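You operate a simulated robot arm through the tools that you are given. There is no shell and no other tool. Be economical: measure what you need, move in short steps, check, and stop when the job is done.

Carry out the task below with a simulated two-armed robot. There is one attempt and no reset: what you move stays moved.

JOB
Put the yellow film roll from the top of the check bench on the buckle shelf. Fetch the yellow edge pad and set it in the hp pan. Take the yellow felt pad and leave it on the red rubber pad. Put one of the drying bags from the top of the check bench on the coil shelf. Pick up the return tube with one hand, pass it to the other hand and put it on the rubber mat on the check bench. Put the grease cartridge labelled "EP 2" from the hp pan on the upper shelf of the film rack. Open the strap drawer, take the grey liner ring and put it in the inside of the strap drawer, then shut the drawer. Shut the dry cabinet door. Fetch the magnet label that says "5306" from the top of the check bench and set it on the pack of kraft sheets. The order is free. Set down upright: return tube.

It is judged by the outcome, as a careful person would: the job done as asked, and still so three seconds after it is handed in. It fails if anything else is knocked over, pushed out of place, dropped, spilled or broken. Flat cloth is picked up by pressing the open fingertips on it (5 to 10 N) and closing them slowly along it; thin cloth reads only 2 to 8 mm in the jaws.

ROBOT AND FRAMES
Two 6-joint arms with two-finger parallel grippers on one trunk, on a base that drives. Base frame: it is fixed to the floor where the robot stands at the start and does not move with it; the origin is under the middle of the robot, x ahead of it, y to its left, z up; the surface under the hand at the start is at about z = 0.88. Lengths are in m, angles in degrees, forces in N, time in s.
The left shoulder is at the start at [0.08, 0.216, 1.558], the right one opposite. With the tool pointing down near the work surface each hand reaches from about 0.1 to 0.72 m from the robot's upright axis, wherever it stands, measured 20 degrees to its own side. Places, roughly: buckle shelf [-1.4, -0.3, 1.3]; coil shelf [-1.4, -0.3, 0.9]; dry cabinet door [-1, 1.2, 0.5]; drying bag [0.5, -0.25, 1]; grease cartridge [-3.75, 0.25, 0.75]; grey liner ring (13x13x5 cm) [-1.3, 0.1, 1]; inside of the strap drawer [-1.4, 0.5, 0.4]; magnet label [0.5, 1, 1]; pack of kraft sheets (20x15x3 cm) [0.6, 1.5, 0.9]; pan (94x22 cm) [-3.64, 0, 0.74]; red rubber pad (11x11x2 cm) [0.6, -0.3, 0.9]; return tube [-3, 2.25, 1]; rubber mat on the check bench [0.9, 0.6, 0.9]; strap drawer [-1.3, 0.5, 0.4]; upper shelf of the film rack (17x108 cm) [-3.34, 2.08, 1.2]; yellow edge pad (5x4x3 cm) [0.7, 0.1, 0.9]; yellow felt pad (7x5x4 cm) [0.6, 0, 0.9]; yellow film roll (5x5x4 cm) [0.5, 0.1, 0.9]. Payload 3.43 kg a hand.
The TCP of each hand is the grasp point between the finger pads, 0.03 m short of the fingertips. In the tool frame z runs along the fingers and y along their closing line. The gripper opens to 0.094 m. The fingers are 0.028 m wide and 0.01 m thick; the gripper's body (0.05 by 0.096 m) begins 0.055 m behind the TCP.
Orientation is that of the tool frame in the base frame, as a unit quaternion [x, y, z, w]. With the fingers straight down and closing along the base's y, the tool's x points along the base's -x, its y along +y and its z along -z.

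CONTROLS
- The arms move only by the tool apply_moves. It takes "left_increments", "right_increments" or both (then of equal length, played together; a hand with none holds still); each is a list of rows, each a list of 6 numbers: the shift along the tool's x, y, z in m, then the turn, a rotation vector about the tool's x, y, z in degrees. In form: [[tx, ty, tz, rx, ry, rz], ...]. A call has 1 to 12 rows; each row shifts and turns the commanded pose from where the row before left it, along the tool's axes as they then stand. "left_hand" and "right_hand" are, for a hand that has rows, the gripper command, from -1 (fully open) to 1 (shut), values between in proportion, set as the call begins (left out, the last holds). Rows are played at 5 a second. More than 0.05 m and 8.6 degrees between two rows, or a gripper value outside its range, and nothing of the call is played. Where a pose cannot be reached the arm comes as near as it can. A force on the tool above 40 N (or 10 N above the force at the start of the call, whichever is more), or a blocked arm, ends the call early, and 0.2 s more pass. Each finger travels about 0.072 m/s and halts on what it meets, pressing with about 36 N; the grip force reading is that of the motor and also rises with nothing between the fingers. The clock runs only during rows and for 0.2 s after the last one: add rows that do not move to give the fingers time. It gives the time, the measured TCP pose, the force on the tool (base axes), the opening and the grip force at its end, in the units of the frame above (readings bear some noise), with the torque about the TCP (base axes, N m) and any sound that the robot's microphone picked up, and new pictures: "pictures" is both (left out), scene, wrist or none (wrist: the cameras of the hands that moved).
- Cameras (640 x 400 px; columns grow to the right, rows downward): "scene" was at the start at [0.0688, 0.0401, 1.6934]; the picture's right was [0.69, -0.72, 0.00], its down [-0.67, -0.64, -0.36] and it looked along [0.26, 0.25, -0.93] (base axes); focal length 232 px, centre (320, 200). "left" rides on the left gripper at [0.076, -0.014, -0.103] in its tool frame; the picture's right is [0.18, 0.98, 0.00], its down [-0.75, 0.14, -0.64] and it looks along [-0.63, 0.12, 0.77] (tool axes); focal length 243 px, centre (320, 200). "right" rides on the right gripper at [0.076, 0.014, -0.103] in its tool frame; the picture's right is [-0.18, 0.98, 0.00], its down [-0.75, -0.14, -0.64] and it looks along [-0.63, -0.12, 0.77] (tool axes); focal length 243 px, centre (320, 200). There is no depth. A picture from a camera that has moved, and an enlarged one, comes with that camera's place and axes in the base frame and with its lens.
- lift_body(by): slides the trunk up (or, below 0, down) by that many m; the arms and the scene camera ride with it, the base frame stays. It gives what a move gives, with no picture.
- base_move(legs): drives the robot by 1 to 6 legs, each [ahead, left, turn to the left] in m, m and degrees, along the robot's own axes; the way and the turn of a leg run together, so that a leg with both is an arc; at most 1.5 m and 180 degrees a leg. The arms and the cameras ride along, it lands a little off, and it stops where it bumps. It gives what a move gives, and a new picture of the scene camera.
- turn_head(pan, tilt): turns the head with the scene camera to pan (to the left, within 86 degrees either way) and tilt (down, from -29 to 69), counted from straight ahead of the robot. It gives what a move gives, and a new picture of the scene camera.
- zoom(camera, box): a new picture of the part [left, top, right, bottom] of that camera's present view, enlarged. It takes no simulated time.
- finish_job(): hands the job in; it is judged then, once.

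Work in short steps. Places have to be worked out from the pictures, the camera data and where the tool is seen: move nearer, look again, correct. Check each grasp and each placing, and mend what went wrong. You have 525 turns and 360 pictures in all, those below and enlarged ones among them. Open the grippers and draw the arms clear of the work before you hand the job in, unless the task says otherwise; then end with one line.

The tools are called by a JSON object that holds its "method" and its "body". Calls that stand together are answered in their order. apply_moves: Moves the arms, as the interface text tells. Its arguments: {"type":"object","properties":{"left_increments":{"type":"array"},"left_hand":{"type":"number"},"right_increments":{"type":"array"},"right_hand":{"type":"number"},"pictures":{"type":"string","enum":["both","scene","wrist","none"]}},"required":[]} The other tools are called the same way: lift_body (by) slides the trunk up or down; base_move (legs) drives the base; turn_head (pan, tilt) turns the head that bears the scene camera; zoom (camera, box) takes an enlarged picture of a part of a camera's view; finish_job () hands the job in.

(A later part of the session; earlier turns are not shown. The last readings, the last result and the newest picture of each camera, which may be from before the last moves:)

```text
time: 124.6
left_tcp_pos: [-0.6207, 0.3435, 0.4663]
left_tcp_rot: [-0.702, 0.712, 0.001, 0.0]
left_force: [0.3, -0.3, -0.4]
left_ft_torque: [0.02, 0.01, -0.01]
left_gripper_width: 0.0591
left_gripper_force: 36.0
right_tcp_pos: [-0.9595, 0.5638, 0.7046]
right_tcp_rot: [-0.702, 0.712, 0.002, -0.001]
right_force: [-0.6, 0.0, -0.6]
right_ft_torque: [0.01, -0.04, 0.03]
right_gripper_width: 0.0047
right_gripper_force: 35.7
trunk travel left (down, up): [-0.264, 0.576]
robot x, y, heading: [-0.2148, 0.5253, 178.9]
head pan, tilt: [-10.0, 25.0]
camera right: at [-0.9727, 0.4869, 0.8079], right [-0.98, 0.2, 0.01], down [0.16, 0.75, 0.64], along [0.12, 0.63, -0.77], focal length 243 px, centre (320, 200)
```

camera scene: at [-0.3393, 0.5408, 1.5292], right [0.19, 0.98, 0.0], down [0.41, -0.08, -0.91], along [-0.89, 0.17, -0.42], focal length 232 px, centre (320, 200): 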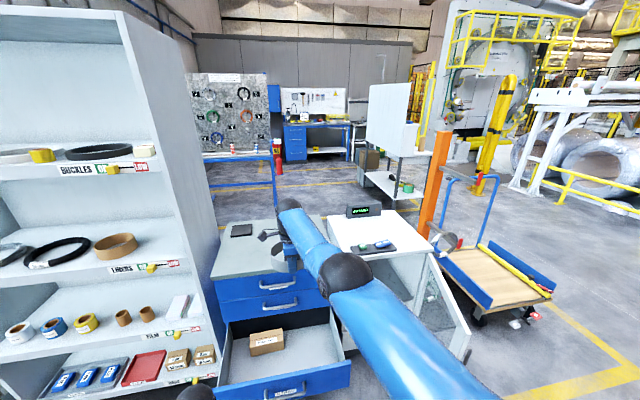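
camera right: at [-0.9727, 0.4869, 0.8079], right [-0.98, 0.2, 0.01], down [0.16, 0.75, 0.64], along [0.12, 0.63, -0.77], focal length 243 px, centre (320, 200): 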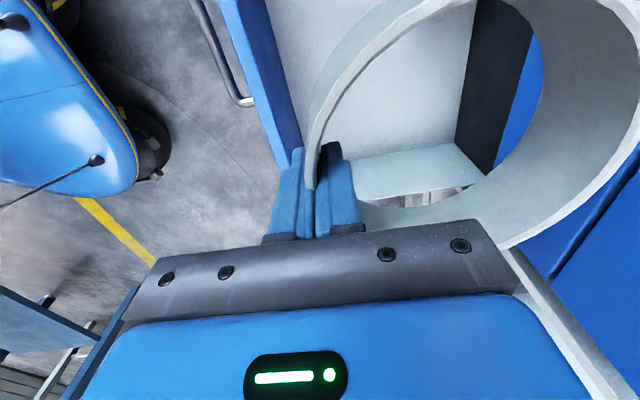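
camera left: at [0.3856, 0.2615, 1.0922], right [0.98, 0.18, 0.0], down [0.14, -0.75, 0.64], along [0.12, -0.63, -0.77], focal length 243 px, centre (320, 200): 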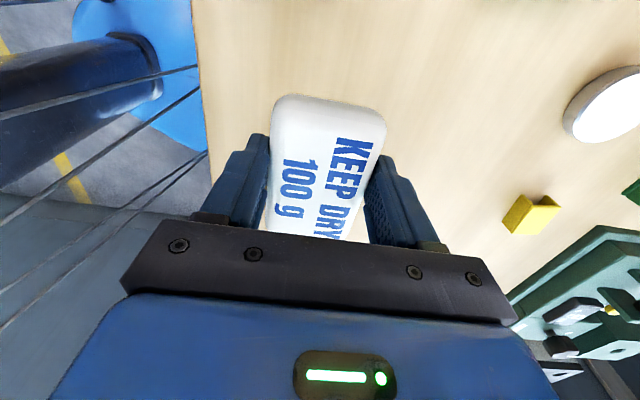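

The ring is over the free part of the drawer. I'll lower with the trunk most of the way.

{"method": "lift_body", "body": {"by": -0.22}}

{"method": "apply_moves", "body": {"right_increments": [[0, 0, 0, 0, 0, 0]], "pictures": "both"}}

```text
time: 127.0
left_tcp_pos: [-0.6215, 0.3438, 0.2467]
left_tcp_rot: [-0.701, 0.713, 0.001, -0.001]
left_force: [1.2, -0.1, -0.1]
left_ft_torque: [0.0, -0.02, -0.02]
left_gripper_width: 0.0591
left_gripper_force: 36.2
right_tcp_pos: [-0.9579, 0.5643, 0.4847]
right_tcp_rot: [-0.702, 0.713, 0.003, -0.001]
right_force: [-0.2, 0.5, 0.4]
right_ft_torque: [0.0, -0.04, -0.07]
right_gripper_width: 0.0048
right_gripper_force: 36.4
trunk travel left (down, up): [-0.044, 0.796]
robot x, y, heading: [-0.2162, 0.5235, 179.4]
head pan, tilt: [-10.0, 25.0]
```

```text
time: 127.4
left_tcp_pos: [-0.6205, 0.3444, 0.2466]
left_tcp_rot: [-0.702, 0.712, 0.001, 0.0]
left_force: [0.4, -0.2, -1.0]
left_ft_torque: [0.0, 0.01, 0.02]
left_gripper_width: 0.059
left_gripper_force: 36.1
right_tcp_pos: [-0.9581, 0.5641, 0.4858]
right_tcp_rot: [-0.702, 0.713, 0.002, -0.001]
right_force: [-0.4, -0.1, -0.1]
right_ft_torque: [0.03, -0.02, 0.0]
right_gripper_width: 0.0047
right_gripper_force: 35.7
trunk travel left (down, up): [-0.044, 0.796]
robot x, y, heading: [-0.2161, 0.5213, 179.1]
head pan, tilt: [-10.0, 25.0]
camera scene: at [-0.342, 0.5411, 1.0088], right [0.19, 0.98, 0.0], down [0.42, -0.08, -0.91], along [-0.89, 0.17, -0.42], focal length 232 px, centre (320, 200)
camera right: at [-0.9726, 0.4869, 0.5879], right [-0.98, 0.2, 0.01], down [0.16, 0.75, 0.64], along [0.12, 0.63, -0.77], focal length 243 px, centre (320, 200)
```

scene: 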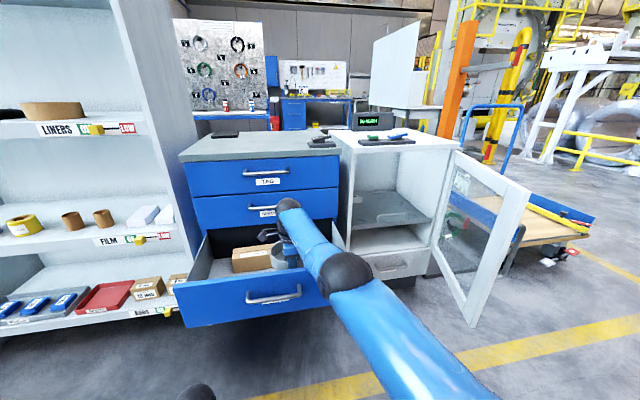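
right: 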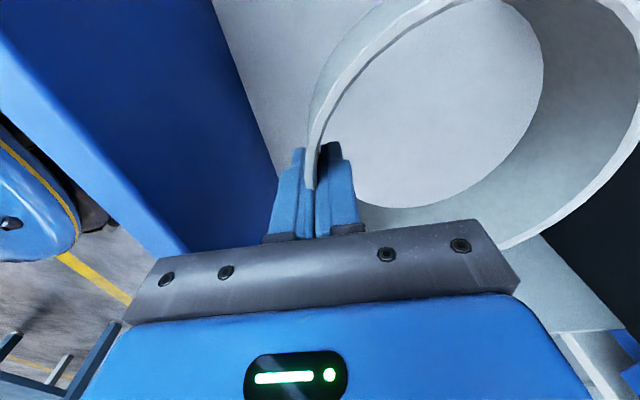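

There's clearance all around. I'll keep lowering until it touches the drawer floor.

{"method": "apply_moves", "body": {"right_increments": [[0, 0, 0.02, 0, 0, 0], [0, 0, 0.02, 0, 0, 0], [0, 0, 0.01, 0, 0, 0], [0, 0, 0, 0, 0, 0]], "pictures": "none"}}

{"method": "lift_body", "body": {"by": -0.012}}

{"method": "lift_body", "body": {"by": -0.01}}

```text
time: 128.4
left_tcp_pos: [-0.6193, 0.343, 0.2459]
left_tcp_rot: [-0.702, 0.713, 0.001, 0.0]
left_force: [-0.3, 0.1, 0.0]
left_ft_torque: [-0.01, -0.02, 0.0]
left_gripper_width: 0.0592
left_gripper_force: 35.9
right_tcp_pos: [-0.955, 0.5665, 0.4348]
right_tcp_rot: [-0.702, 0.712, 0.003, -0.002]
right_force: [0.0, -0.2, -0.6]
right_ft_torque: [-0.01, -0.01, -0.01]
right_gripper_width: 0.0049
right_gripper_force: 36.1
right hand out of reach, approached as far as the arm can: row 2
trunk travel left (down, up): [-0.044, 0.796]
robot x, y, heading: [-0.2185, 0.524, 179.2]
head pan, tilt: [-10.0, 25.0]
```

```text
time: 129.0
left_tcp_pos: [-0.621, 0.3436, 0.2335]
left_tcp_rot: [-0.701, 0.713, 0.001, -0.001]
left_force: [0.8, 0.4, -0.7]
left_ft_torque: [0.02, 0.01, 0.01]
left_gripper_width: 0.059
left_gripper_force: 35.7
right_tcp_pos: [-0.9549, 0.5661, 0.4244]
right_tcp_rot: [-0.702, 0.712, 0.003, -0.002]
right_force: [-0.7, -0.1, -0.2]
right_ft_torque: [0.04, -0.05, 0.02]
right_gripper_width: 0.005
right_gripper_force: 36.0
trunk travel left (down, up): [-0.032, 0.808]
robot x, y, heading: [-0.218, 0.5188, 179.3]
head pan, tilt: [-10.0, 25.0]
```

```text
time: 129.6
left_tcp_pos: [-0.619, 0.343, 0.2241]
left_tcp_rot: [-0.702, 0.712, 0.001, 0.0]
left_force: [0.9, -0.7, -1.0]
left_ft_torque: [-0.02, -0.01, 0.0]
left_gripper_width: 0.0593
left_gripper_force: 35.7
right_tcp_pos: [-0.9546, 0.565, 0.4145]
right_tcp_rot: [-0.702, 0.713, 0.003, -0.002]
right_force: [-1.0, 0.3, -0.5]
right_ft_torque: [0.0, -0.01, 0.0]
right_gripper_width: 0.0048
right_gripper_force: 35.9
trunk travel left (down, up): [-0.022, 0.818]
robot x, y, heading: [-0.2211, 0.5216, 179.0]
head pan, tilt: [-10.0, 25.0]
```

{"method": "apply_moves", "body": {"right_increments": [[0, 0, 0.012, 0, 0, 0], [0, 0, 0.012, 0, 0, 0], [0, 0, 0, 0, 0, 0]], "pictures": "both"}}

```text
time: 130.3
left_tcp_pos: [-0.6205, 0.3427, 0.2264]
left_tcp_rot: [-0.701, 0.713, 0.002, -0.002]
left_force: [-0.1, -0.1, -0.7]
left_ft_torque: [0.03, -0.02, -0.04]
left_gripper_width: 0.0592
left_gripper_force: 36.3
right_tcp_pos: [-0.9516, 0.567, 0.3972]
right_tcp_rot: [-0.702, 0.712, 0.005, -0.006]
right_force: [-1.1, 2.2, 26.8]
right_ft_torque: [0.02, -0.28, 0.03]
right_gripper_width: 0.0046
right_gripper_force: 36.1
right hand out of reach, approached as far as the arm can: row 2
trunk travel left (down, up): [-0.022, 0.818]
robot x, y, heading: [-0.2195, 0.5216, 179.3]
head pan, tilt: [-10.0, 25.0]
camera scene: at [-0.3389, 0.5411, 0.9877], right [0.19, 0.98, 0.0], down [0.41, -0.08, -0.91], along [-0.89, 0.17, -0.42], focal length 232 px, centre (320, 200)
camera right: at [-0.9657, 0.4895, 0.5006], right [-0.98, 0.2, 0.02], down [0.16, 0.75, 0.64], along [0.12, 0.63, -0.77], focal length 243 px, centre (320, 200)
```

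scene: 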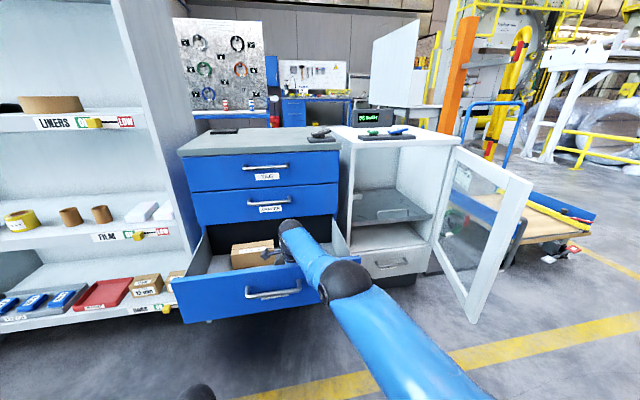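
right: 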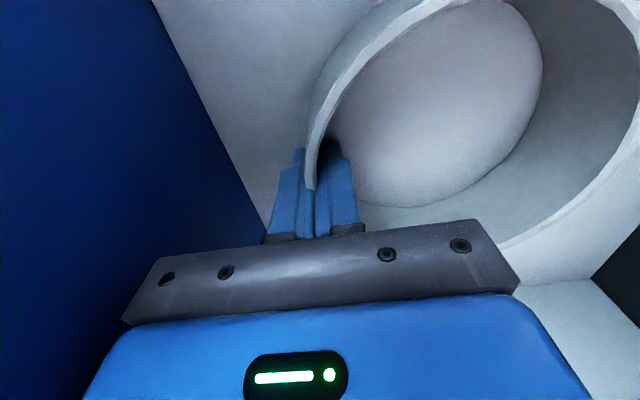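

It rests on the drawer floor. I'll open a little and raise.

{"method": "apply_moves", "body": {"right_increments": [[0, 0, -0.003, 0, 0, 0], [0, 0, 0, 0, 0, 0], [0, 0, 0, 0, 0, 0]], "right_hand": 0.3, "pictures": "none"}}

{"method": "lift_body", "body": {"by": 0.25}}

{"method": "apply_moves", "body": {"right_increments": [[0, 0, 0, 0, 0, 0]], "pictures": "wrist"}}

```text
time: 131.2
left_tcp_pos: [-0.6202, 0.3435, 0.2258]
left_tcp_rot: [-0.701, 0.713, 0.003, -0.002]
left_force: [-0.6, 0.3, -0.3]
left_ft_torque: [0.04, -0.01, -0.05]
left_gripper_width: 0.0591
left_gripper_force: 36.0
right_tcp_pos: [-0.9509, 0.5675, 0.3974]
right_tcp_rot: [-0.701, 0.713, 0.005, -0.003]
right_force: [0.4, 3.1, 25.5]
right_ft_torque: [-0.07, -0.58, 0.01]
right_gripper_width: 0.0328
right_gripper_force: 0.0
trunk travel left (down, up): [-0.022, 0.818]
robot x, y, heading: [-0.2183, 0.5223, 178.8]
head pan, tilt: [-10.0, 25.0]
```

```text
time: 133.7
left_tcp_pos: [-0.6204, 0.3427, 0.4741]
left_tcp_rot: [-0.701, 0.713, 0.001, -0.001]
left_force: [0.3, 0.9, -1.0]
left_ft_torque: [-0.04, -0.01, -0.03]
left_gripper_width: 0.0589
left_gripper_force: 35.9
right_tcp_pos: [-0.9519, 0.5667, 0.643]
right_tcp_rot: [-0.702, 0.712, 0.003, -0.002]
right_force: [-0.2, 0.1, 0.3]
right_ft_torque: [0.01, 0.0, -0.02]
right_gripper_width: 0.0329
right_gripper_force: 0.1
trunk travel left (down, up): [-0.272, 0.568]
robot x, y, heading: [-0.2156, 0.5222, 179.2]
head pan, tilt: [-10.0, 25.0]
```

```text
time: 134.1
left_tcp_pos: [-0.6202, 0.3435, 0.4732]
left_tcp_rot: [-0.701, 0.713, 0.001, -0.001]
left_force: [0.2, -0.7, -1.6]
left_ft_torque: [-0.01, 0.0, 0.02]
left_gripper_width: 0.0589
left_gripper_force: 36.3
right_tcp_pos: [-0.9516, 0.5666, 0.6437]
right_tcp_rot: [-0.701, 0.713, 0.003, -0.002]
right_force: [0.7, 0.0, 0.4]
right_ft_torque: [-0.02, 0.01, 0.01]
right_gripper_width: 0.033
right_gripper_force: 0.0
trunk travel left (down, up): [-0.272, 0.568]
robot x, y, heading: [-0.2216, 0.5234, 179.0]
head pan, tilt: [-10.0, 25.0]
camera right: at [-0.9658, 0.4894, 0.7471], right [-0.98, 0.2, 0.01], down [0.16, 0.75, 0.64], along [0.12, 0.63, -0.77], focal length 243 px, centre (320, 200)
```

right: 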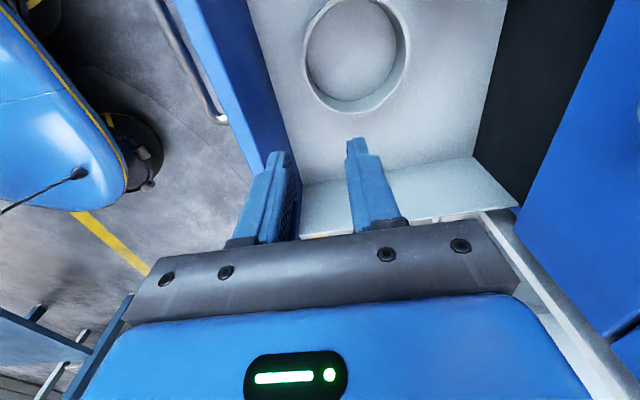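

The ring lies flat in the drawer. I'll back off and pitch the hand forward again to push the drawer shut around its handle.

{"method": "base_move", "body": {"legs": [[-0.2, 0, 0]]}}

{"method": "apply_moves", "body": {"right_increments": [[0, 0, 0, -8, 0, 0], [0, 0, 0, -8, 0, 0], [0, 0, 0, -8, 0, 0], [0, 0, 0, -8, 0, 0], [0, 0, 0, -8, 0, 0], [0, 0, 0, -8, 0, 0], [0, 0, 0, -8, 0, 0], [0, 0, 0, -8, 0, 0], [0, 0, 0, -8, 0, 0], [0, 0, 0, -8, 0, 0], [0, 0, 0, 0, 0, 0]], "pictures": "scene"}}

```text
time: 135.7
left_tcp_pos: [-0.4201, 0.3385, 0.4737]
left_tcp_rot: [-0.703, 0.711, 0.001, -0.001]
left_force: [0.0, -0.8, -1.3]
left_ft_torque: [0.01, 0.01, -0.02]
left_gripper_width: 0.0587
left_gripper_force: 35.9
right_tcp_pos: [-0.7522, 0.5623, 0.6438]
right_tcp_rot: [-0.702, 0.712, 0.003, -0.001]
right_force: [0.0, -0.1, 0.0]
right_ft_torque: [0.0, 0.03, -0.02]
right_gripper_width: 0.0329
right_gripper_force: 0.0
trunk travel left (down, up): [-0.272, 0.568]
robot x, y, heading: [-0.0221, 0.5158, 179.3]
head pan, tilt: [-10.0, 25.0]
camera scene: at [-0.1418, 0.5378, 1.2369], right [0.19, 0.98, 0.0], down [0.41, -0.08, -0.91], along [-0.89, 0.17, -0.42], focal length 232 px, centre (320, 200)
```

scene: 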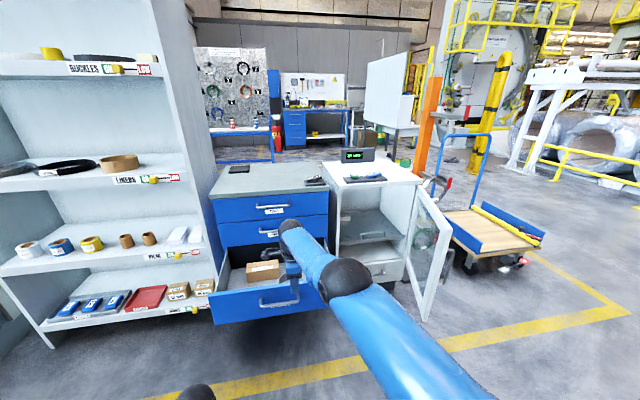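

```text
time: 138.1
left_tcp_pos: [-0.4209, 0.3397, 0.4731]
left_tcp_rot: [-0.703, 0.711, 0.0, -0.001]
left_force: [0.7, 0.1, -1.2]
left_ft_torque: [-0.01, 0.0, 0.03]
left_gripper_width: 0.0591
left_gripper_force: 36.0
right_tcp_pos: [-0.8693, 0.5254, 0.6225]
right_tcp_rot: [-0.539, 0.542, 0.459, -0.452]
right_force: [1.0, 0.1, -0.8]
right_ft_torque: [-0.01, 0.0, -0.01]
right_gripper_width: 0.0326
right_gripper_force: 0.2
right hand out of reach, approached as far as the arm can: row 1, 2, 3, 4, 5, 6, 7, 8, 10
trunk travel left (down, up): [-0.272, 0.568]
robot x, y, heading: [-0.0179, 0.5196, 179.5]
head pan, tilt: [-10.0, 25.0]
camera scene: at [-0.1429, 0.5376, 1.2368], right [0.19, 0.98, 0.0], down [0.42, -0.08, -0.91], along [-0.89, 0.17, -0.42], focal length 232 px, centre (320, 200)
```

scene: 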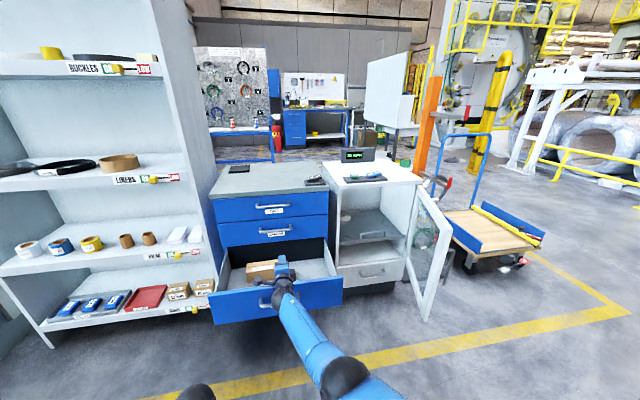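

I need the hand in front of the panel. I'll retract the arm along the tool before lowering.

{"method": "apply_moves", "body": {"right_increments": [[0, 0, -0.03, 0, 0, 0], [0, 0, -0.03, 0, 0, 0], [0, 0, -0.03, 0, 0, 0], [0, 0, -0.03, 0, 0, 0], [0, 0, 0, 0, 0, 0]], "pictures": "none"}}

```text
time: 139.3
left_tcp_pos: [-0.4211, 0.3391, 0.474]
left_tcp_rot: [-0.702, 0.712, 0.001, -0.001]
left_force: [-0.6, 0.6, -0.5]
left_ft_torque: [-0.03, 0.01, -0.01]
left_gripper_width: 0.0588
left_gripper_force: 35.5
right_tcp_pos: [-0.7512, 0.5223, 0.6405]
right_tcp_rot: [-0.538, 0.543, 0.459, -0.452]
right_force: [-0.6, 0.5, 0.4]
right_ft_torque: [0.02, 0.03, 0.0]
right_gripper_width: 0.0332
right_gripper_force: 0.1
trunk travel left (down, up): [-0.272, 0.568]
robot x, y, heading: [-0.0224, 0.521, 179.3]
head pan, tilt: [-10.0, 25.0]
```

Retracted to x = -0.751. I'll lower to handle height and widen the fingers slightly.

{"method": "lift_body", "body": {"by": -0.175}}

{"method": "apply_moves", "body": {"right_increments": [[0, 0, 0, 0, 0, 0], [0, 0, 0, 0, 0, 0]], "right_hand": -0.1, "pictures": "wrist"}}

```text
time: 141.3
left_tcp_pos: [-0.4205, 0.3385, 0.299]
left_tcp_rot: [-0.703, 0.711, 0.001, 0.0]
left_force: [-0.2, 0.1, -1.2]
left_ft_torque: [-0.01, 0.0, 0.05]
left_gripper_width: 0.0591
left_gripper_force: 36.2
right_tcp_pos: [-0.7515, 0.522, 0.4663]
right_tcp_rot: [-0.537, 0.543, 0.46, -0.453]
right_force: [0.1, -0.1, 0.7]
right_ft_torque: [0.0, 0.01, -0.01]
right_gripper_width: 0.0329
right_gripper_force: 0.1
trunk travel left (down, up): [-0.097, 0.743]
robot x, y, heading: [-0.0182, 0.5225, 179.1]
head pan, tilt: [-10.0, 25.0]
```

```text
time: 141.9
left_tcp_pos: [-0.4209, 0.3383, 0.2999]
left_tcp_rot: [-0.702, 0.712, 0.001, 0.0]
left_force: [0.2, -0.8, -1.8]
left_ft_torque: [-0.03, 0.01, 0.03]
left_gripper_width: 0.0592
left_gripper_force: 36.3
right_tcp_pos: [-0.7514, 0.5216, 0.4657]
right_tcp_rot: [-0.538, 0.543, 0.46, -0.453]
right_force: [0.1, 0.0, -0.2]
right_ft_torque: [0.01, 0.01, 0.01]
right_gripper_width: 0.0516
right_gripper_force: 0.0
trunk travel left (down, up): [-0.097, 0.743]
robot x, y, heading: [-0.0209, 0.5214, 179.5]
head pan, tilt: [-10.0, 25.0]
camera right: at [-0.6536, 0.4433, 0.4977], right [-0.16, 0.18, 0.97], down [0.67, 0.75, -0.03], along [-0.73, 0.64, -0.24], focal length 243 px, centre (320, 200)
```

right: 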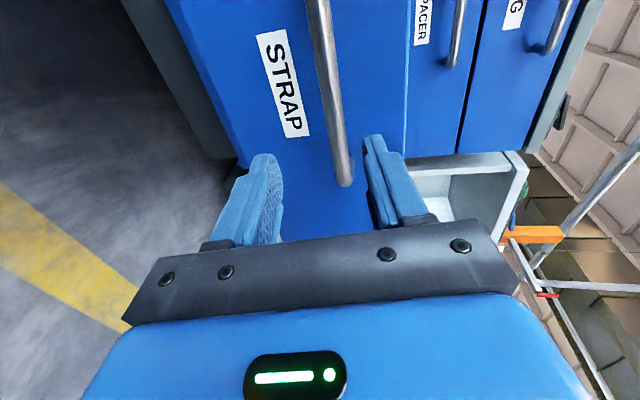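

The handle lies between the fingers. I'll drive forward to push the drawer in.

{"method": "base_move", "body": {"legs": [[0.1, 0, 0], [0.2, 0, 0]]}}

```text
time: 144.2
left_tcp_pos: [-0.7196, 0.3454, 0.2985]
left_tcp_rot: [-0.702, 0.712, 0.0, 0.0]
left_force: [-0.8, -0.1, -0.8]
left_ft_torque: [0.01, 0.0, -0.02]
left_gripper_width: 0.0591
left_gripper_force: 36.1
right_tcp_pos: [-1.0505, 0.528, 0.4644]
right_tcp_rot: [-0.537, 0.544, 0.46, -0.452]
right_force: [-0.2, 0.6, 0.3]
right_ft_torque: [-0.01, 0.0, 0.03]
right_gripper_width: 0.0516
right_gripper_force: 0.0
trunk travel left (down, up): [-0.097, 0.743]
robot x, y, heading: [-0.318, 0.5266, 179.2]
head pan, tilt: [-10.0, 25.0]
camera scene: at [-0.4419, 0.5421, 1.0617], right [0.19, 0.98, 0.0], down [0.42, -0.08, -0.91], along [-0.89, 0.17, -0.42], focal length 232 px, centre (320, 200)
```

scene: 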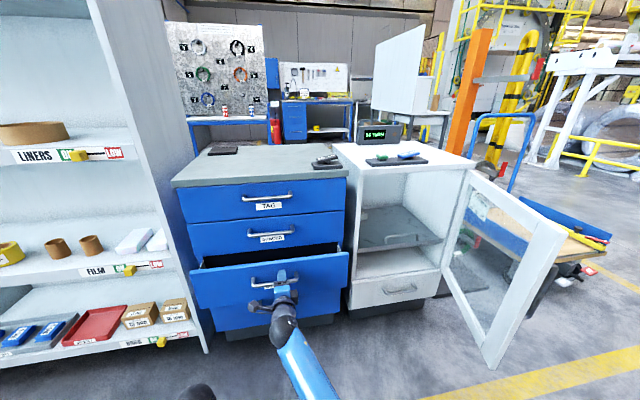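

It's moving in. I'll push the last 8 cm.

{"method": "base_move", "body": {"legs": [[0.06, 0, 0], [0.03, 0, 0]]}}

{"method": "apply_moves", "body": {"right_increments": [[0, 0, 0, 0, 0, 0]], "pictures": "wrist"}}

```text
time: 145.7
left_tcp_pos: [-0.8067, 0.3459, 0.2991]
left_tcp_rot: [-0.701, 0.713, 0.0, -0.001]
left_force: [-0.1, -0.4, -0.8]
left_ft_torque: [-0.01, -0.03, 0.0]
left_gripper_width: 0.0591
left_gripper_force: 36.4
right_tcp_pos: [-1.1341, 0.5296, 0.4666]
right_tcp_rot: [-0.536, 0.542, 0.461, -0.454]
right_force: [3.4, 0.6, 1.3]
right_ft_torque: [-0.02, 0.07, 0.03]
right_gripper_width: 0.0518
right_gripper_force: 0.1
trunk travel left (down, up): [-0.097, 0.743]
robot x, y, heading: [-0.4069, 0.5276, 179.4]
head pan, tilt: [-10.0, 25.0]
stopped in leg 2: the force on the tool passed its limit at 134 N (the readings are from after the stop); the commanded pose is now the measured one
camera scene: at [-0.5278, 0.5435, 1.0619], right [0.19, 0.98, 0.0], down [0.41, -0.08, -0.91], along [-0.89, 0.17, -0.42], focal length 232 px, centre (320, 200)
```

scene: 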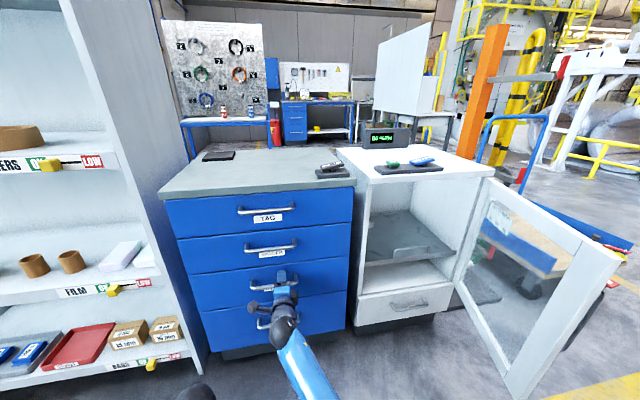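

```text
time: 146.1
left_tcp_pos: [-0.8073, 0.3452, 0.2985]
left_tcp_rot: [-0.701, 0.713, 0.001, -0.001]
left_force: [0.1, 0.2, 0.1]
left_ft_torque: [0.0, 0.0, 0.01]
left_gripper_width: 0.0591
left_gripper_force: 35.9
right_tcp_pos: [-1.1345, 0.5278, 0.4672]
right_tcp_rot: [-0.536, 0.542, 0.462, -0.453]
right_force: [2.7, 0.1, 0.9]
right_ft_torque: [-0.02, 0.15, 0.02]
right_gripper_width: 0.0519
right_gripper_force: 0.1
trunk travel left (down, up): [-0.097, 0.743]
robot x, y, heading: [-0.4084, 0.5252, 179.2]
head pan, tilt: [-10.0, 25.0]
camera right: at [-1.0367, 0.4497, 0.498], right [-0.16, 0.18, 0.97], down [0.67, 0.74, -0.03], along [-0.73, 0.64, -0.24], focal length 243 px, centre (320, 200)
```

right: 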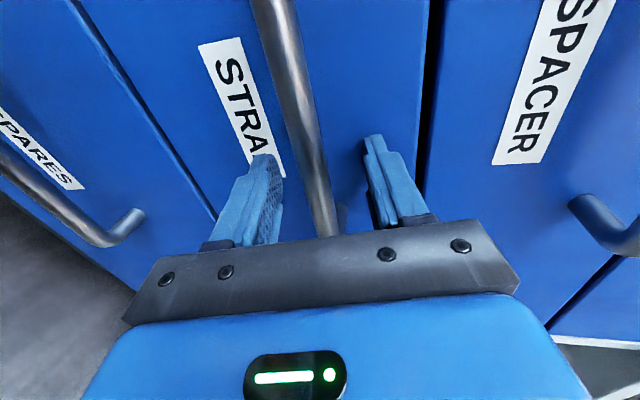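

The STRAP drawer is shut. Next is the dry cabinet door: it's hinged on the +y side and open about 70°. I'll back off, raise, and return the hand to pointing down.

{"method": "base_move", "body": {"legs": [[-0.3, 0, 0]]}}

{"method": "lift_body", "body": {"by": 0.4}}

{"method": "apply_moves", "body": {"right_increments": [[0, 0, 0, 8, 0, 0], [0, 0, 0, 8, 0, 0], [0, 0, 0, 8, 0, 0], [0, 0, 0, 8, 0, 0], [0, 0, 0, 8, 0, 0], [0, 0, 0, 8, 0, 0], [0, 0, 0, 8, 0, 0], [0, 0, 0, 8, 0, 0], [0, 0, 0, 8, 0, 0], [0, 0, 0, 8, 0, 0], [0, 0, 0, 0, 0, 0]], "right_hand": 1, "pictures": "none"}}

{"method": "turn_head", "body": {"pan": -40, "tilt": 35}}

```text
time: 148.2
left_tcp_pos: [-0.505, 0.3411, 0.2984]
left_tcp_rot: [-0.702, 0.712, 0.001, 0.0]
left_force: [0.2, -0.9, -0.5]
left_ft_torque: [-0.01, 0.01, -0.01]
left_gripper_width: 0.0591
left_gripper_force: 35.5
right_tcp_pos: [-0.8317, 0.5231, 0.4671]
right_tcp_rot: [-0.536, 0.542, 0.461, -0.454]
right_force: [-0.7, -0.5, -0.4]
right_ft_torque: [-0.02, 0.01, 0.0]
right_gripper_width: 0.0519
right_gripper_force: 0.1
trunk travel left (down, up): [-0.097, 0.743]
robot x, y, heading: [-0.1061, 0.5178, 179.3]
head pan, tilt: [-10.0, 25.0]
camera scene: at [-0.2259, 0.5388, 1.0619], right [0.19, 0.98, 0.0], down [0.41, -0.08, -0.91], along [-0.89, 0.17, -0.42], focal length 232 px, centre (320, 200)
```

scene: 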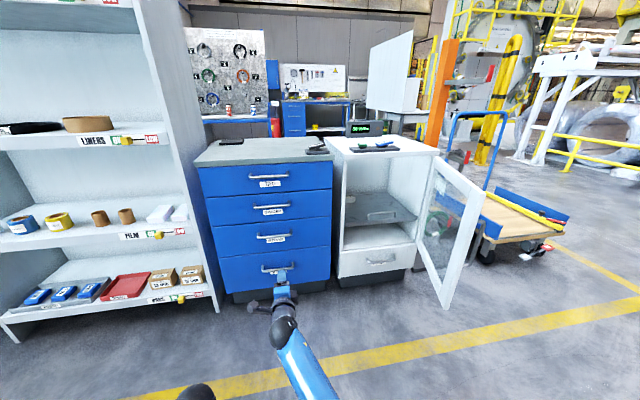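

```text
time: 152.0
left_tcp_pos: [-0.5049, 0.3403, 0.6987]
left_tcp_rot: [-0.702, 0.712, 0.0, -0.001]
left_force: [0.3, -0.5, -0.8]
left_ft_torque: [0.02, -0.02, 0.02]
left_gripper_width: 0.0593
left_gripper_force: 36.1
right_tcp_pos: [-0.8341, 0.5233, 0.8668]
right_tcp_rot: [-0.537, 0.542, 0.46, -0.454]
right_force: [-0.6, -0.4, 0.6]
right_ft_torque: [0.01, 0.0, -0.02]
right_gripper_width: 0.0516
right_gripper_force: 0.0
trunk travel left (down, up): [-0.497, 0.343]
robot x, y, heading: [-0.0997, 0.5193, 179.1]
head pan, tilt: [-10.0, 25.0]
```

```text
time: 154.4
left_tcp_pos: [-0.5043, 0.3405, 0.699]
left_tcp_rot: [-0.702, 0.712, 0.0, -0.001]
left_force: [0.9, 0.2, -0.8]
left_ft_torque: [-0.02, -0.03, 0.0]
left_gripper_width: 0.0593
left_gripper_force: 35.8
right_tcp_pos: [-0.825, 0.5263, 0.8671]
right_tcp_rot: [-0.702, 0.712, 0.004, -0.003]
right_force: [0.5, 1.1, 0.7]
right_ft_torque: [0.03, 0.03, 0.02]
right_gripper_width: 0.0
right_gripper_force: 33.2
right hand out of reach, approached as far as the arm can: row 10
trunk travel left (down, up): [-0.497, 0.343]
robot x, y, heading: [-0.1029, 0.5194, 179.3]
head pan, tilt: [-10.0, 25.0]
```

```text
time: 155.4
left_tcp_pos: [-0.5041, 0.3409, 0.699]
left_tcp_rot: [-0.702, 0.712, 0.001, -0.001]
left_force: [-0.1, -0.3, -0.1]
left_ft_torque: [-0.04, -0.02, 0.04]
left_gripper_width: 0.0588
left_gripper_force: 36.0
right_tcp_pos: [-0.8244, 0.5263, 0.8679]
right_tcp_rot: [-0.703, 0.712, 0.005, -0.003]
right_force: [-0.4, 0.0, 0.0]
right_ft_torque: [0.0, -0.04, -0.04]
right_gripper_width: 0.0
right_gripper_force: 33.0
trunk travel left (down, up): [-0.497, 0.343]
robot x, y, heading: [-0.1006, 0.5191, 179.3]
head pan, tilt: [-40.0, 35.0]
camera scene: at [-0.2027, 0.579, 1.4461], right [0.65, 0.76, 0.0], down [0.43, -0.37, -0.82], along [-0.62, 0.54, -0.57], focal length 232 px, centre (320, 200)
```

scene: 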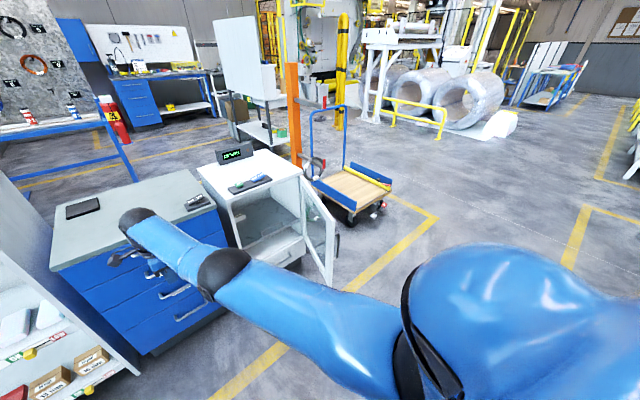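

I'll enlarge the door for triangulation.

{"method": "zoom", "body": {"camera": "scene", "box": [180, 130, 400, 300]}}

```text
2.35 times, centred on (290, 215) of scene
camera zoom: at [-0.2027, 0.579, 1.4461], right [0.65, 0.76, 0.0], down [0.43, -0.37, -0.82], along [-0.62, 0.54, -0.57], focal length 545 px, centre (391, 165)
```

zoom: 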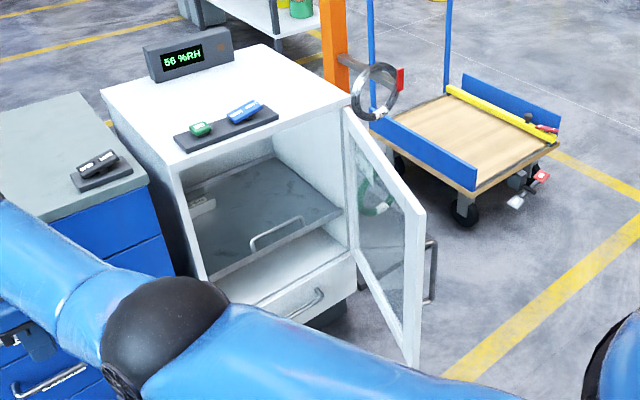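

Triangulated: hinge top at (-1.18, 1.28), free top corner at (-0.77, 1.16, 0.77). I'll drive right so that the hand passes over the door to its outer side.

{"method": "base_move", "body": {"legs": [[0, -0.8, 0]]}}

{"method": "turn_head", "body": {"pan": -5, "tilt": 45}}

{"method": "apply_moves", "body": {"right_increments": [[0, 0, 0, 0, 0, 0]], "pictures": "wrist"}}

```text
time: 159.7
left_tcp_pos: [-0.4922, 1.144, 0.6988]
left_tcp_rot: [-0.701, 0.713, 0.0, 0.0]
left_force: [0.4, 0.0, -2.2]
left_ft_torque: [0.03, 0.02, 0.01]
left_gripper_width: 0.0594
left_gripper_force: 35.9
right_tcp_pos: [-0.8113, 1.3297, 0.8679]
right_tcp_rot: [-0.701, 0.713, 0.005, -0.002]
right_force: [0.1, -1.2, 0.9]
right_ft_torque: [0.05, -0.02, -0.01]
right_gripper_width: 0.0001
right_gripper_force: 32.8
trunk travel left (down, up): [-0.497, 0.343]
robot x, y, heading: [-0.0883, 1.3192, 178.9]
head pan, tilt: [-40.0, 35.0]
camera scene: at [-0.1894, 1.3807, 1.4461], right [0.66, 0.75, 0.0], down [0.43, -0.38, -0.82], along [-0.62, 0.54, -0.57], focal length 232 px, centre (320, 200)
```

scene: 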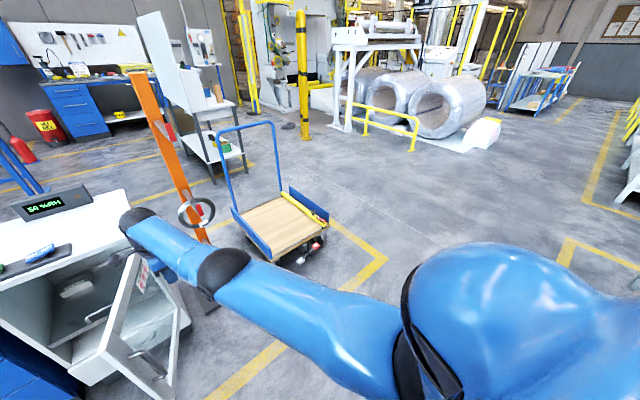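

```text
time: 160.7
left_tcp_pos: [-0.4912, 1.1431, 0.7005]
left_tcp_rot: [-0.701, 0.713, 0.001, -0.001]
left_force: [0.3, -0.5, -1.6]
left_ft_torque: [-0.01, -0.01, 0.0]
left_gripper_width: 0.0592
left_gripper_force: 36.4
right_tcp_pos: [-0.8106, 1.3298, 0.8668]
right_tcp_rot: [-0.701, 0.713, 0.005, -0.002]
right_force: [-0.1, -0.2, -0.2]
right_ft_torque: [-0.02, 0.01, 0.01]
right_gripper_width: 0.0
right_gripper_force: 33.0
trunk travel left (down, up): [-0.497, 0.343]
robot x, y, heading: [-0.0895, 1.3213, 179.1]
head pan, tilt: [-5.0, 45.0]
camera scene: at [-0.2038, 1.3316, 1.4313], right [0.11, 0.99, 0.0], down [0.7, -0.07, -0.71], along [-0.7, 0.08, -0.71], focal length 232 px, centre (320, 200)
```

scene: 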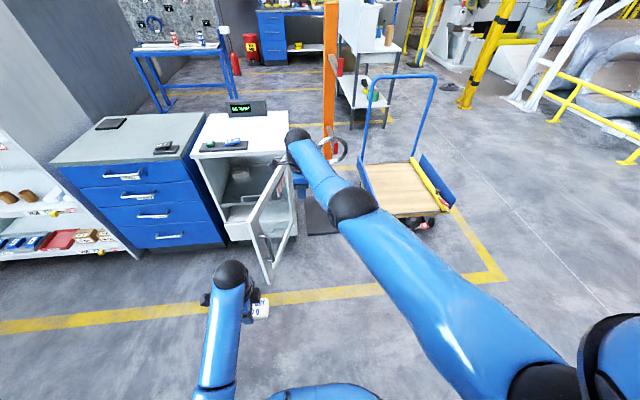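

```text
time: 161.1
left_tcp_pos: [-0.4929, 1.1442, 0.6989]
left_tcp_rot: [-0.701, 0.713, -0.001, -0.001]
left_force: [0.0, 0.3, -0.4]
left_ft_torque: [-0.01, 0.01, -0.05]
left_gripper_width: 0.059
left_gripper_force: 36.5
right_tcp_pos: [-0.8109, 1.3297, 0.8676]
right_tcp_rot: [-0.702, 0.712, 0.005, -0.002]
right_force: [0.0, -0.4, -0.4]
right_ft_torque: [-0.01, 0.03, 0.05]
right_gripper_width: 0.0002
right_gripper_force: 32.5
trunk travel left (down, up): [-0.497, 0.343]
robot x, y, heading: [-0.0879, 1.3258, 179.2]
head pan, tilt: [-5.0, 45.0]
camera right: at [-0.8253, 1.2523, 0.9707], right [-0.98, 0.2, 0.01], down [0.16, 0.75, 0.64], along [0.12, 0.63, -0.77], focal length 243 px, centre (320, 200)
```

right: 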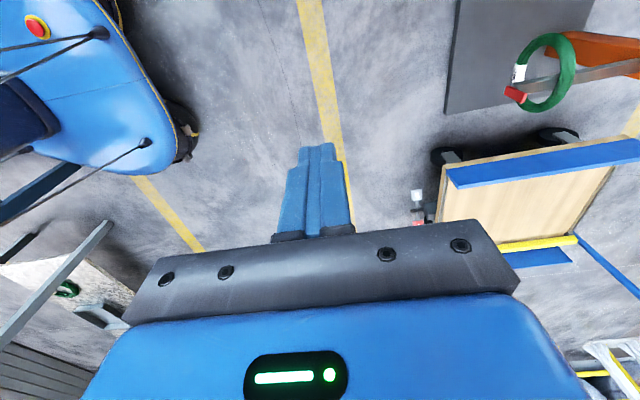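

The hand is on the outer side of the door. I'll lower so only the fingers are below the door's top, then push left.

{"method": "lift_body", "body": {"by": -0.123}}

{"method": "base_move", "body": {"legs": [[0, 0.15, 0], [0.05, 0.1, 0]]}}

```text
time: 162.6
left_tcp_pos: [-0.4919, 1.1441, 0.5762]
left_tcp_rot: [-0.701, 0.713, 0.001, -0.001]
left_force: [0.2, 0.6, -0.5]
left_ft_torque: [-0.02, 0.04, 0.0]
left_gripper_width: 0.0594
left_gripper_force: 36.2
right_tcp_pos: [-0.8117, 1.3291, 0.7452]
right_tcp_rot: [-0.702, 0.712, 0.004, -0.002]
right_force: [0.3, -0.3, 0.1]
right_ft_torque: [-0.01, 0.01, 0.03]
right_gripper_width: 0.0002
right_gripper_force: 33.0
trunk travel left (down, up): [-0.374, 0.466]
robot x, y, heading: [-0.0906, 1.3217, 179.1]
head pan, tilt: [-5.0, 45.0]
```

```text
time: 164.8
left_tcp_pos: [-0.5469, 0.8959, 0.5769]
left_tcp_rot: [-0.701, 0.713, 0.0, 0.0]
left_force: [0.6, -0.2, -1.2]
left_ft_torque: [0.01, 0.01, 0.03]
left_gripper_width: 0.059
left_gripper_force: 36.3
right_tcp_pos: [-0.8668, 1.0824, 0.7438]
right_tcp_rot: [-0.701, 0.713, 0.005, -0.002]
right_force: [0.4, -0.9, -0.9]
right_ft_torque: [0.0, 0.03, -0.04]
right_gripper_width: 0.0001
right_gripper_force: 32.9
trunk travel left (down, up): [-0.374, 0.466]
robot x, y, heading: [-0.1434, 1.0704, 179.1]
head pan, tilt: [-5.0, 45.0]
camera scene: at [-0.2583, 1.0834, 1.3082], right [0.1, 0.99, 0.0], down [0.7, -0.07, -0.71], along [-0.7, 0.07, -0.71], focal length 232 px, centre (320, 200)
```

scene: 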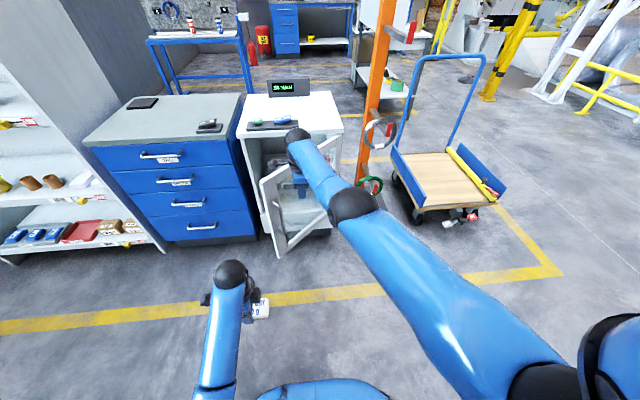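

The door follows. I'll continue the arc toward closed.

{"method": "base_move", "body": {"legs": [[0.11, 0.112, 0], [0.09, 0.045, 0]]}}

```text
time: 166.9
left_tcp_pos: [-0.752, 0.7462, 0.5754]
left_tcp_rot: [-0.7, 0.714, 0.0, 0.0]
left_force: [-0.4, 0.5, -1.1]
left_ft_torque: [0.0, -0.02, -0.01]
left_gripper_width: 0.0593
left_gripper_force: 35.6
right_tcp_pos: [-1.0707, 0.9329, 0.7446]
right_tcp_rot: [-0.701, 0.713, 0.005, -0.002]
right_force: [0.5, -0.8, 0.8]
right_ft_torque: [0.0, -0.04, -0.03]
right_gripper_width: 0.0
right_gripper_force: 32.9
trunk travel left (down, up): [-0.374, 0.466]
robot x, y, heading: [-0.3517, 0.9221, 179.2]
head pan, tilt: [-5.0, 45.0]
camera scene: at [-0.4631, 0.9335, 1.3082], right [0.11, 0.99, 0.0], down [0.7, -0.08, -0.71], along [-0.7, 0.08, -0.71], focal length 232 px, centre (320, 200)
```

scene: 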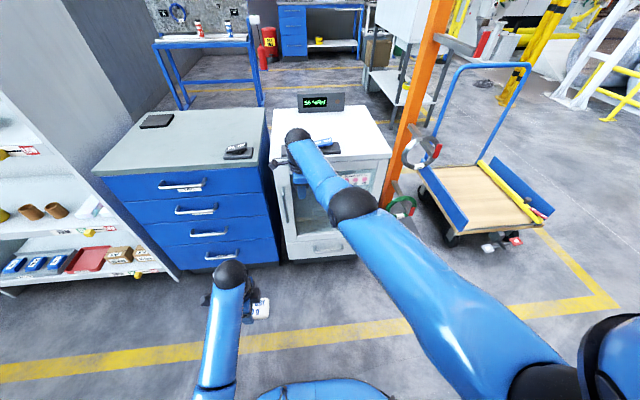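

Almost shut. I'll raise 1.8 cm so the gripper body clears the cabinet top, then push forward.

{"method": "lift_body", "body": {"by": 0.018}}

{"method": "base_move", "body": {"legs": [[0.04, 0, 0], [0.03, 0, 0], [0.03, 0, 0]]}}

{"method": "apply_moves", "body": {"right_increments": [[0, 0, 0, 0, 0, 0]], "pictures": "wrist"}}

```text
time: 167.6
left_tcp_pos: [-0.7521, 0.7464, 0.5942]
left_tcp_rot: [-0.7, 0.714, -0.001, 0.0]
left_force: [0.9, 0.4, -1.3]
left_ft_torque: [0.0, 0.0, -0.02]
left_gripper_width: 0.059
left_gripper_force: 35.5
right_tcp_pos: [-1.0703, 0.9328, 0.7621]
right_tcp_rot: [-0.701, 0.714, 0.004, -0.002]
right_force: [0.4, 0.1, 0.1]
right_ft_torque: [0.02, 0.02, 0.01]
right_gripper_width: 0.0001
right_gripper_force: 32.8
trunk travel left (down, up): [-0.392, 0.448]
robot x, y, heading: [-0.3509, 0.9237, 179.0]
head pan, tilt: [-5.0, 45.0]
```

```text
time: 169.0
left_tcp_pos: [-0.8142, 0.7483, 0.5948]
left_tcp_rot: [-0.7, 0.714, 0.001, -0.002]
left_force: [0.1, -0.1, -0.9]
left_ft_torque: [-0.04, 0.02, 0.0]
left_gripper_width: 0.0588
left_gripper_force: 35.4
right_tcp_pos: [-1.1271, 0.9333, 0.7692]
right_tcp_rot: [-0.703, 0.711, -0.002, 0.006]
right_force: [16.7, 1.0, 9.1]
right_ft_torque: [-0.34, 1.44, 0.33]
right_gripper_width: 0.0001
right_gripper_force: 33.0
trunk travel left (down, up): [-0.392, 0.448]
robot x, y, heading: [-0.4156, 0.9275, 178.4]
head pan, tilt: [-5.0, 45.0]
stopped in leg 2: the force on the tool passed its limit at 163 N (the readings are from after the stop); the commanded pose is now the measured one
camera scene: at [-0.5227, 0.936, 1.3266], right [0.11, 0.99, 0.0], down [0.7, -0.08, -0.71], along [-0.71, 0.08, -0.7], focal length 232 px, centre (320, 200)
```

scene: 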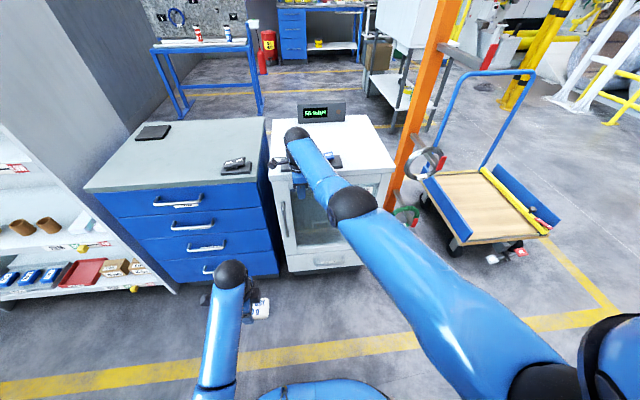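

```text
time: 169.4
left_tcp_pos: [-0.8128, 0.7488, 0.5953]
left_tcp_rot: [-0.7, 0.714, 0.0, -0.003]
left_force: [0.2, 1.2, -0.1]
left_ft_torque: [-0.02, 0.01, -0.01]
left_gripper_width: 0.0591
left_gripper_force: 36.2
right_tcp_pos: [-1.1282, 0.9347, 0.7691]
right_tcp_rot: [-0.703, 0.711, -0.001, 0.005]
right_force: [19.4, 2.0, 10.2]
right_ft_torque: [-0.35, 1.75, 0.38]
right_gripper_width: 0.0
right_gripper_force: 32.9
trunk travel left (down, up): [-0.392, 0.448]
robot x, y, heading: [-0.4135, 0.9199, 178.8]
head pan, tilt: [-5.0, 45.0]
camera right: at [-1.1429, 0.8565, 0.8715], right [-0.98, 0.2, -0.01], down [0.14, 0.75, 0.65], along [0.13, 0.63, -0.76], focal length 243 px, centre (320, 200)
```

right: 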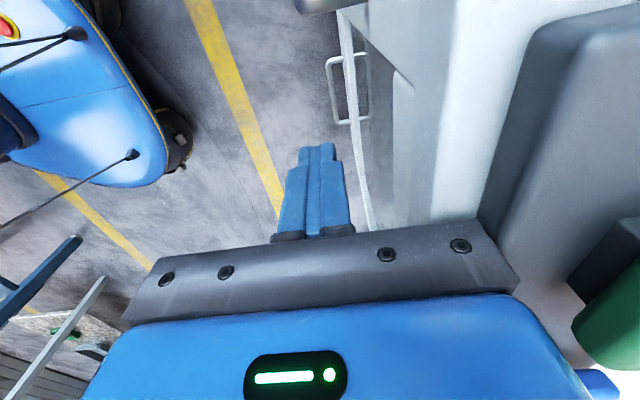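

The gripper body may have touched the tray on top of the cabinet. I'll back off right away and check the tray and the door.

{"method": "base_move", "body": {"legs": [[-0.12, 0, 0]]}}

{"method": "lift_body", "body": {"by": 0.2}}

{"method": "base_move", "body": {"legs": [[-0.15, 0.45, 0]]}}

{"method": "turn_head", "body": {"pan": -35, "tilt": 35}}

```text
time: 170.6
left_tcp_pos: [-0.7008, 0.7459, 0.5943]
left_tcp_rot: [-0.699, 0.716, -0.001, 0.0]
left_force: [-0.2, 0.3, -0.3]
left_ft_torque: [-0.03, -0.03, 0.02]
left_gripper_width: 0.0591
left_gripper_force: 35.7
right_tcp_pos: [-1.0129, 0.9332, 0.7656]
right_tcp_rot: [-0.703, 0.712, -0.001, 0.007]
right_force: [-0.4, 1.2, -0.6]
right_ft_torque: [-0.02, -0.01, -0.02]
right_gripper_width: 0.0
right_gripper_force: 33.1
trunk travel left (down, up): [-0.392, 0.448]
robot x, y, heading: [-0.299, 0.9212, 178.7]
head pan, tilt: [-5.0, 45.0]
camera scene: at [-0.4103, 0.9327, 1.3262], right [0.11, 0.99, 0.0], down [0.7, -0.08, -0.71], along [-0.7, 0.08, -0.71], focal length 232 px, centre (320, 200)
```

scene: 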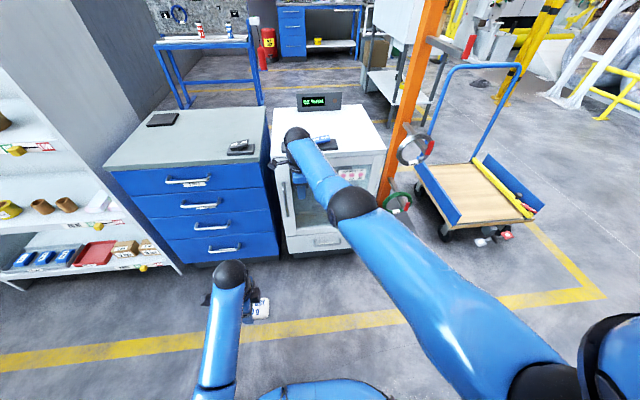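

```text
time: 172.8
left_tcp_pos: [-0.6995, 0.7451, 0.7938]
left_tcp_rot: [-0.699, 0.715, -0.001, -0.001]
left_force: [-0.1, 0.5, -1.1]
left_ft_torque: [-0.02, -0.02, 0.02]
left_gripper_width: 0.059
left_gripper_force: 36.2
right_tcp_pos: [-1.0133, 0.9336, 0.9654]
right_tcp_rot: [-0.702, 0.712, -0.002, 0.007]
right_force: [-0.3, 0.6, -0.8]
right_ft_torque: [0.01, -0.02, 0.01]
right_gripper_width: 0.0001
right_gripper_force: 33.5
trunk travel left (down, up): [-0.592, 0.248]
robot x, y, heading: [-0.2979, 0.9222, 178.7]
head pan, tilt: [-5.0, 45.0]
```

```text
time: 175.6
left_tcp_pos: [-0.5603, 0.2938, 0.7925]
left_tcp_rot: [-0.701, 0.713, -0.001, -0.001]
left_force: [0.2, 0.7, -1.9]
left_ft_torque: [-0.03, 0.01, -0.02]
left_gripper_width: 0.0592
left_gripper_force: 36.2
right_tcp_pos: [-0.8742, 0.4793, 0.9657]
right_tcp_rot: [-0.703, 0.711, -0.003, 0.006]
right_force: [-0.1, 0.3, 0.1]
right_ft_torque: [-0.02, -0.02, 0.0]
right_gripper_width: 0.0003
right_gripper_force: 33.1
trunk travel left (down, up): [-0.592, 0.248]
robot x, y, heading: [-0.1581, 0.4736, 179.1]
head pan, tilt: [-5.0, 45.0]
camera scene: at [-0.2721, 0.4827, 1.5262], right [0.1, 0.99, 0.0], down [0.7, -0.07, -0.71], along [-0.7, 0.07, -0.71], focal length 232 px, centre (320, 200)
```

scene: 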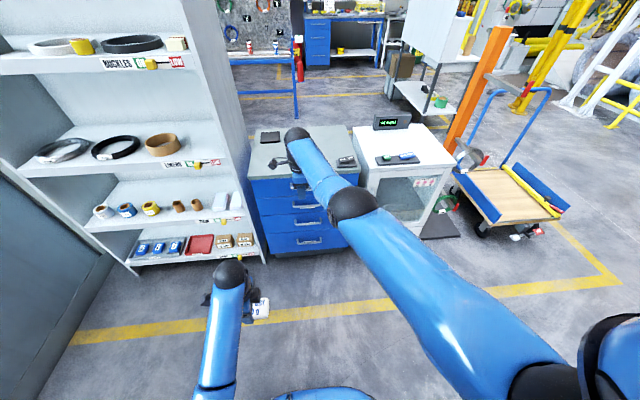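

```text
time: 176.6
left_tcp_pos: [-0.5603, 0.293, 0.7936]
left_tcp_rot: [-0.701, 0.713, -0.001, 0.0]
left_force: [-0.4, -0.2, -1.0]
left_ft_torque: [0.02, 0.01, -0.02]
left_gripper_width: 0.0591
left_gripper_force: 35.9
right_tcp_pos: [-0.8751, 0.4787, 0.965]
right_tcp_rot: [-0.704, 0.71, -0.002, 0.006]
right_force: [-0.3, -0.7, -0.3]
right_ft_torque: [0.01, -0.01, 0.03]
right_gripper_width: 0.0
right_gripper_force: 33.4
trunk travel left (down, up): [-0.592, 0.248]
robot x, y, heading: [-0.155, 0.4693, 178.9]
head pan, tilt: [-35.0, 35.0]
camera scene: at [-0.2622, 0.5248, 1.541], right [0.59, 0.81, 0.0], down [0.46, -0.34, -0.82], along [-0.66, 0.48, -0.57], focal length 232 px, centre (320, 200)
```

scene: 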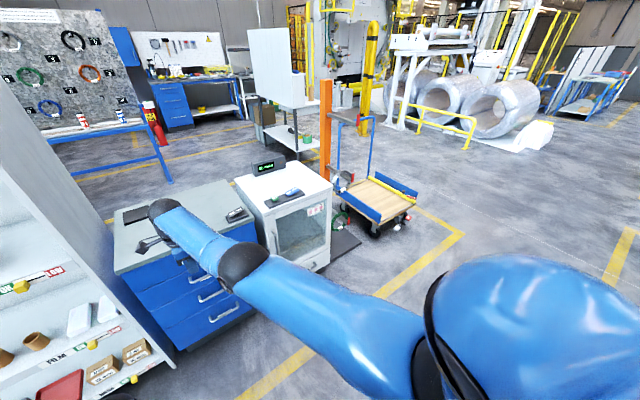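

{"method": "zoom", "body": {"camera": "scene", "box": [210, 140, 370, 280]}}

```text
2.86 times, centred on (290, 210) of scene
camera zoom: at [-0.2622, 0.5248, 1.541], right [0.59, 0.81, 0.0], down [0.46, -0.34, -0.82], along [-0.66, 0.48, -0.57], focal length 662 px, centre (406, 171)
```

zoom: 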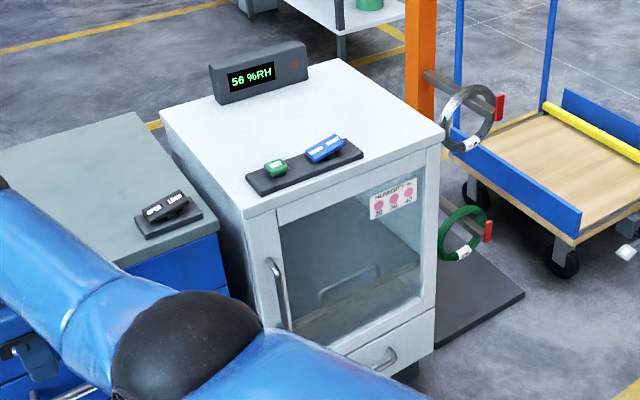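

The tray hasn't moved. I'll check closely that the door is fully flush.

{"method": "zoom", "body": {"camera": "scene", "box": [250, 180, 330, 275]}}

```text
4.21 times, centred on (290, 228) of scene
camera zoom: at [-0.2622, 0.5248, 1.541], right [0.59, 0.81, 0.0], down [0.46, -0.34, -0.82], along [-0.66, 0.48, -0.57], focal length 976 px, centre (446, 84)
```

zoom: 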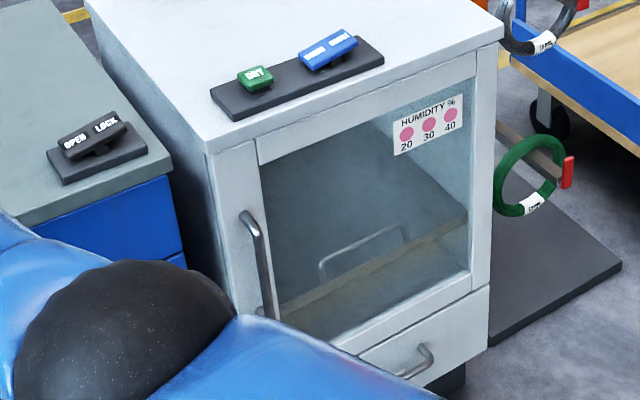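

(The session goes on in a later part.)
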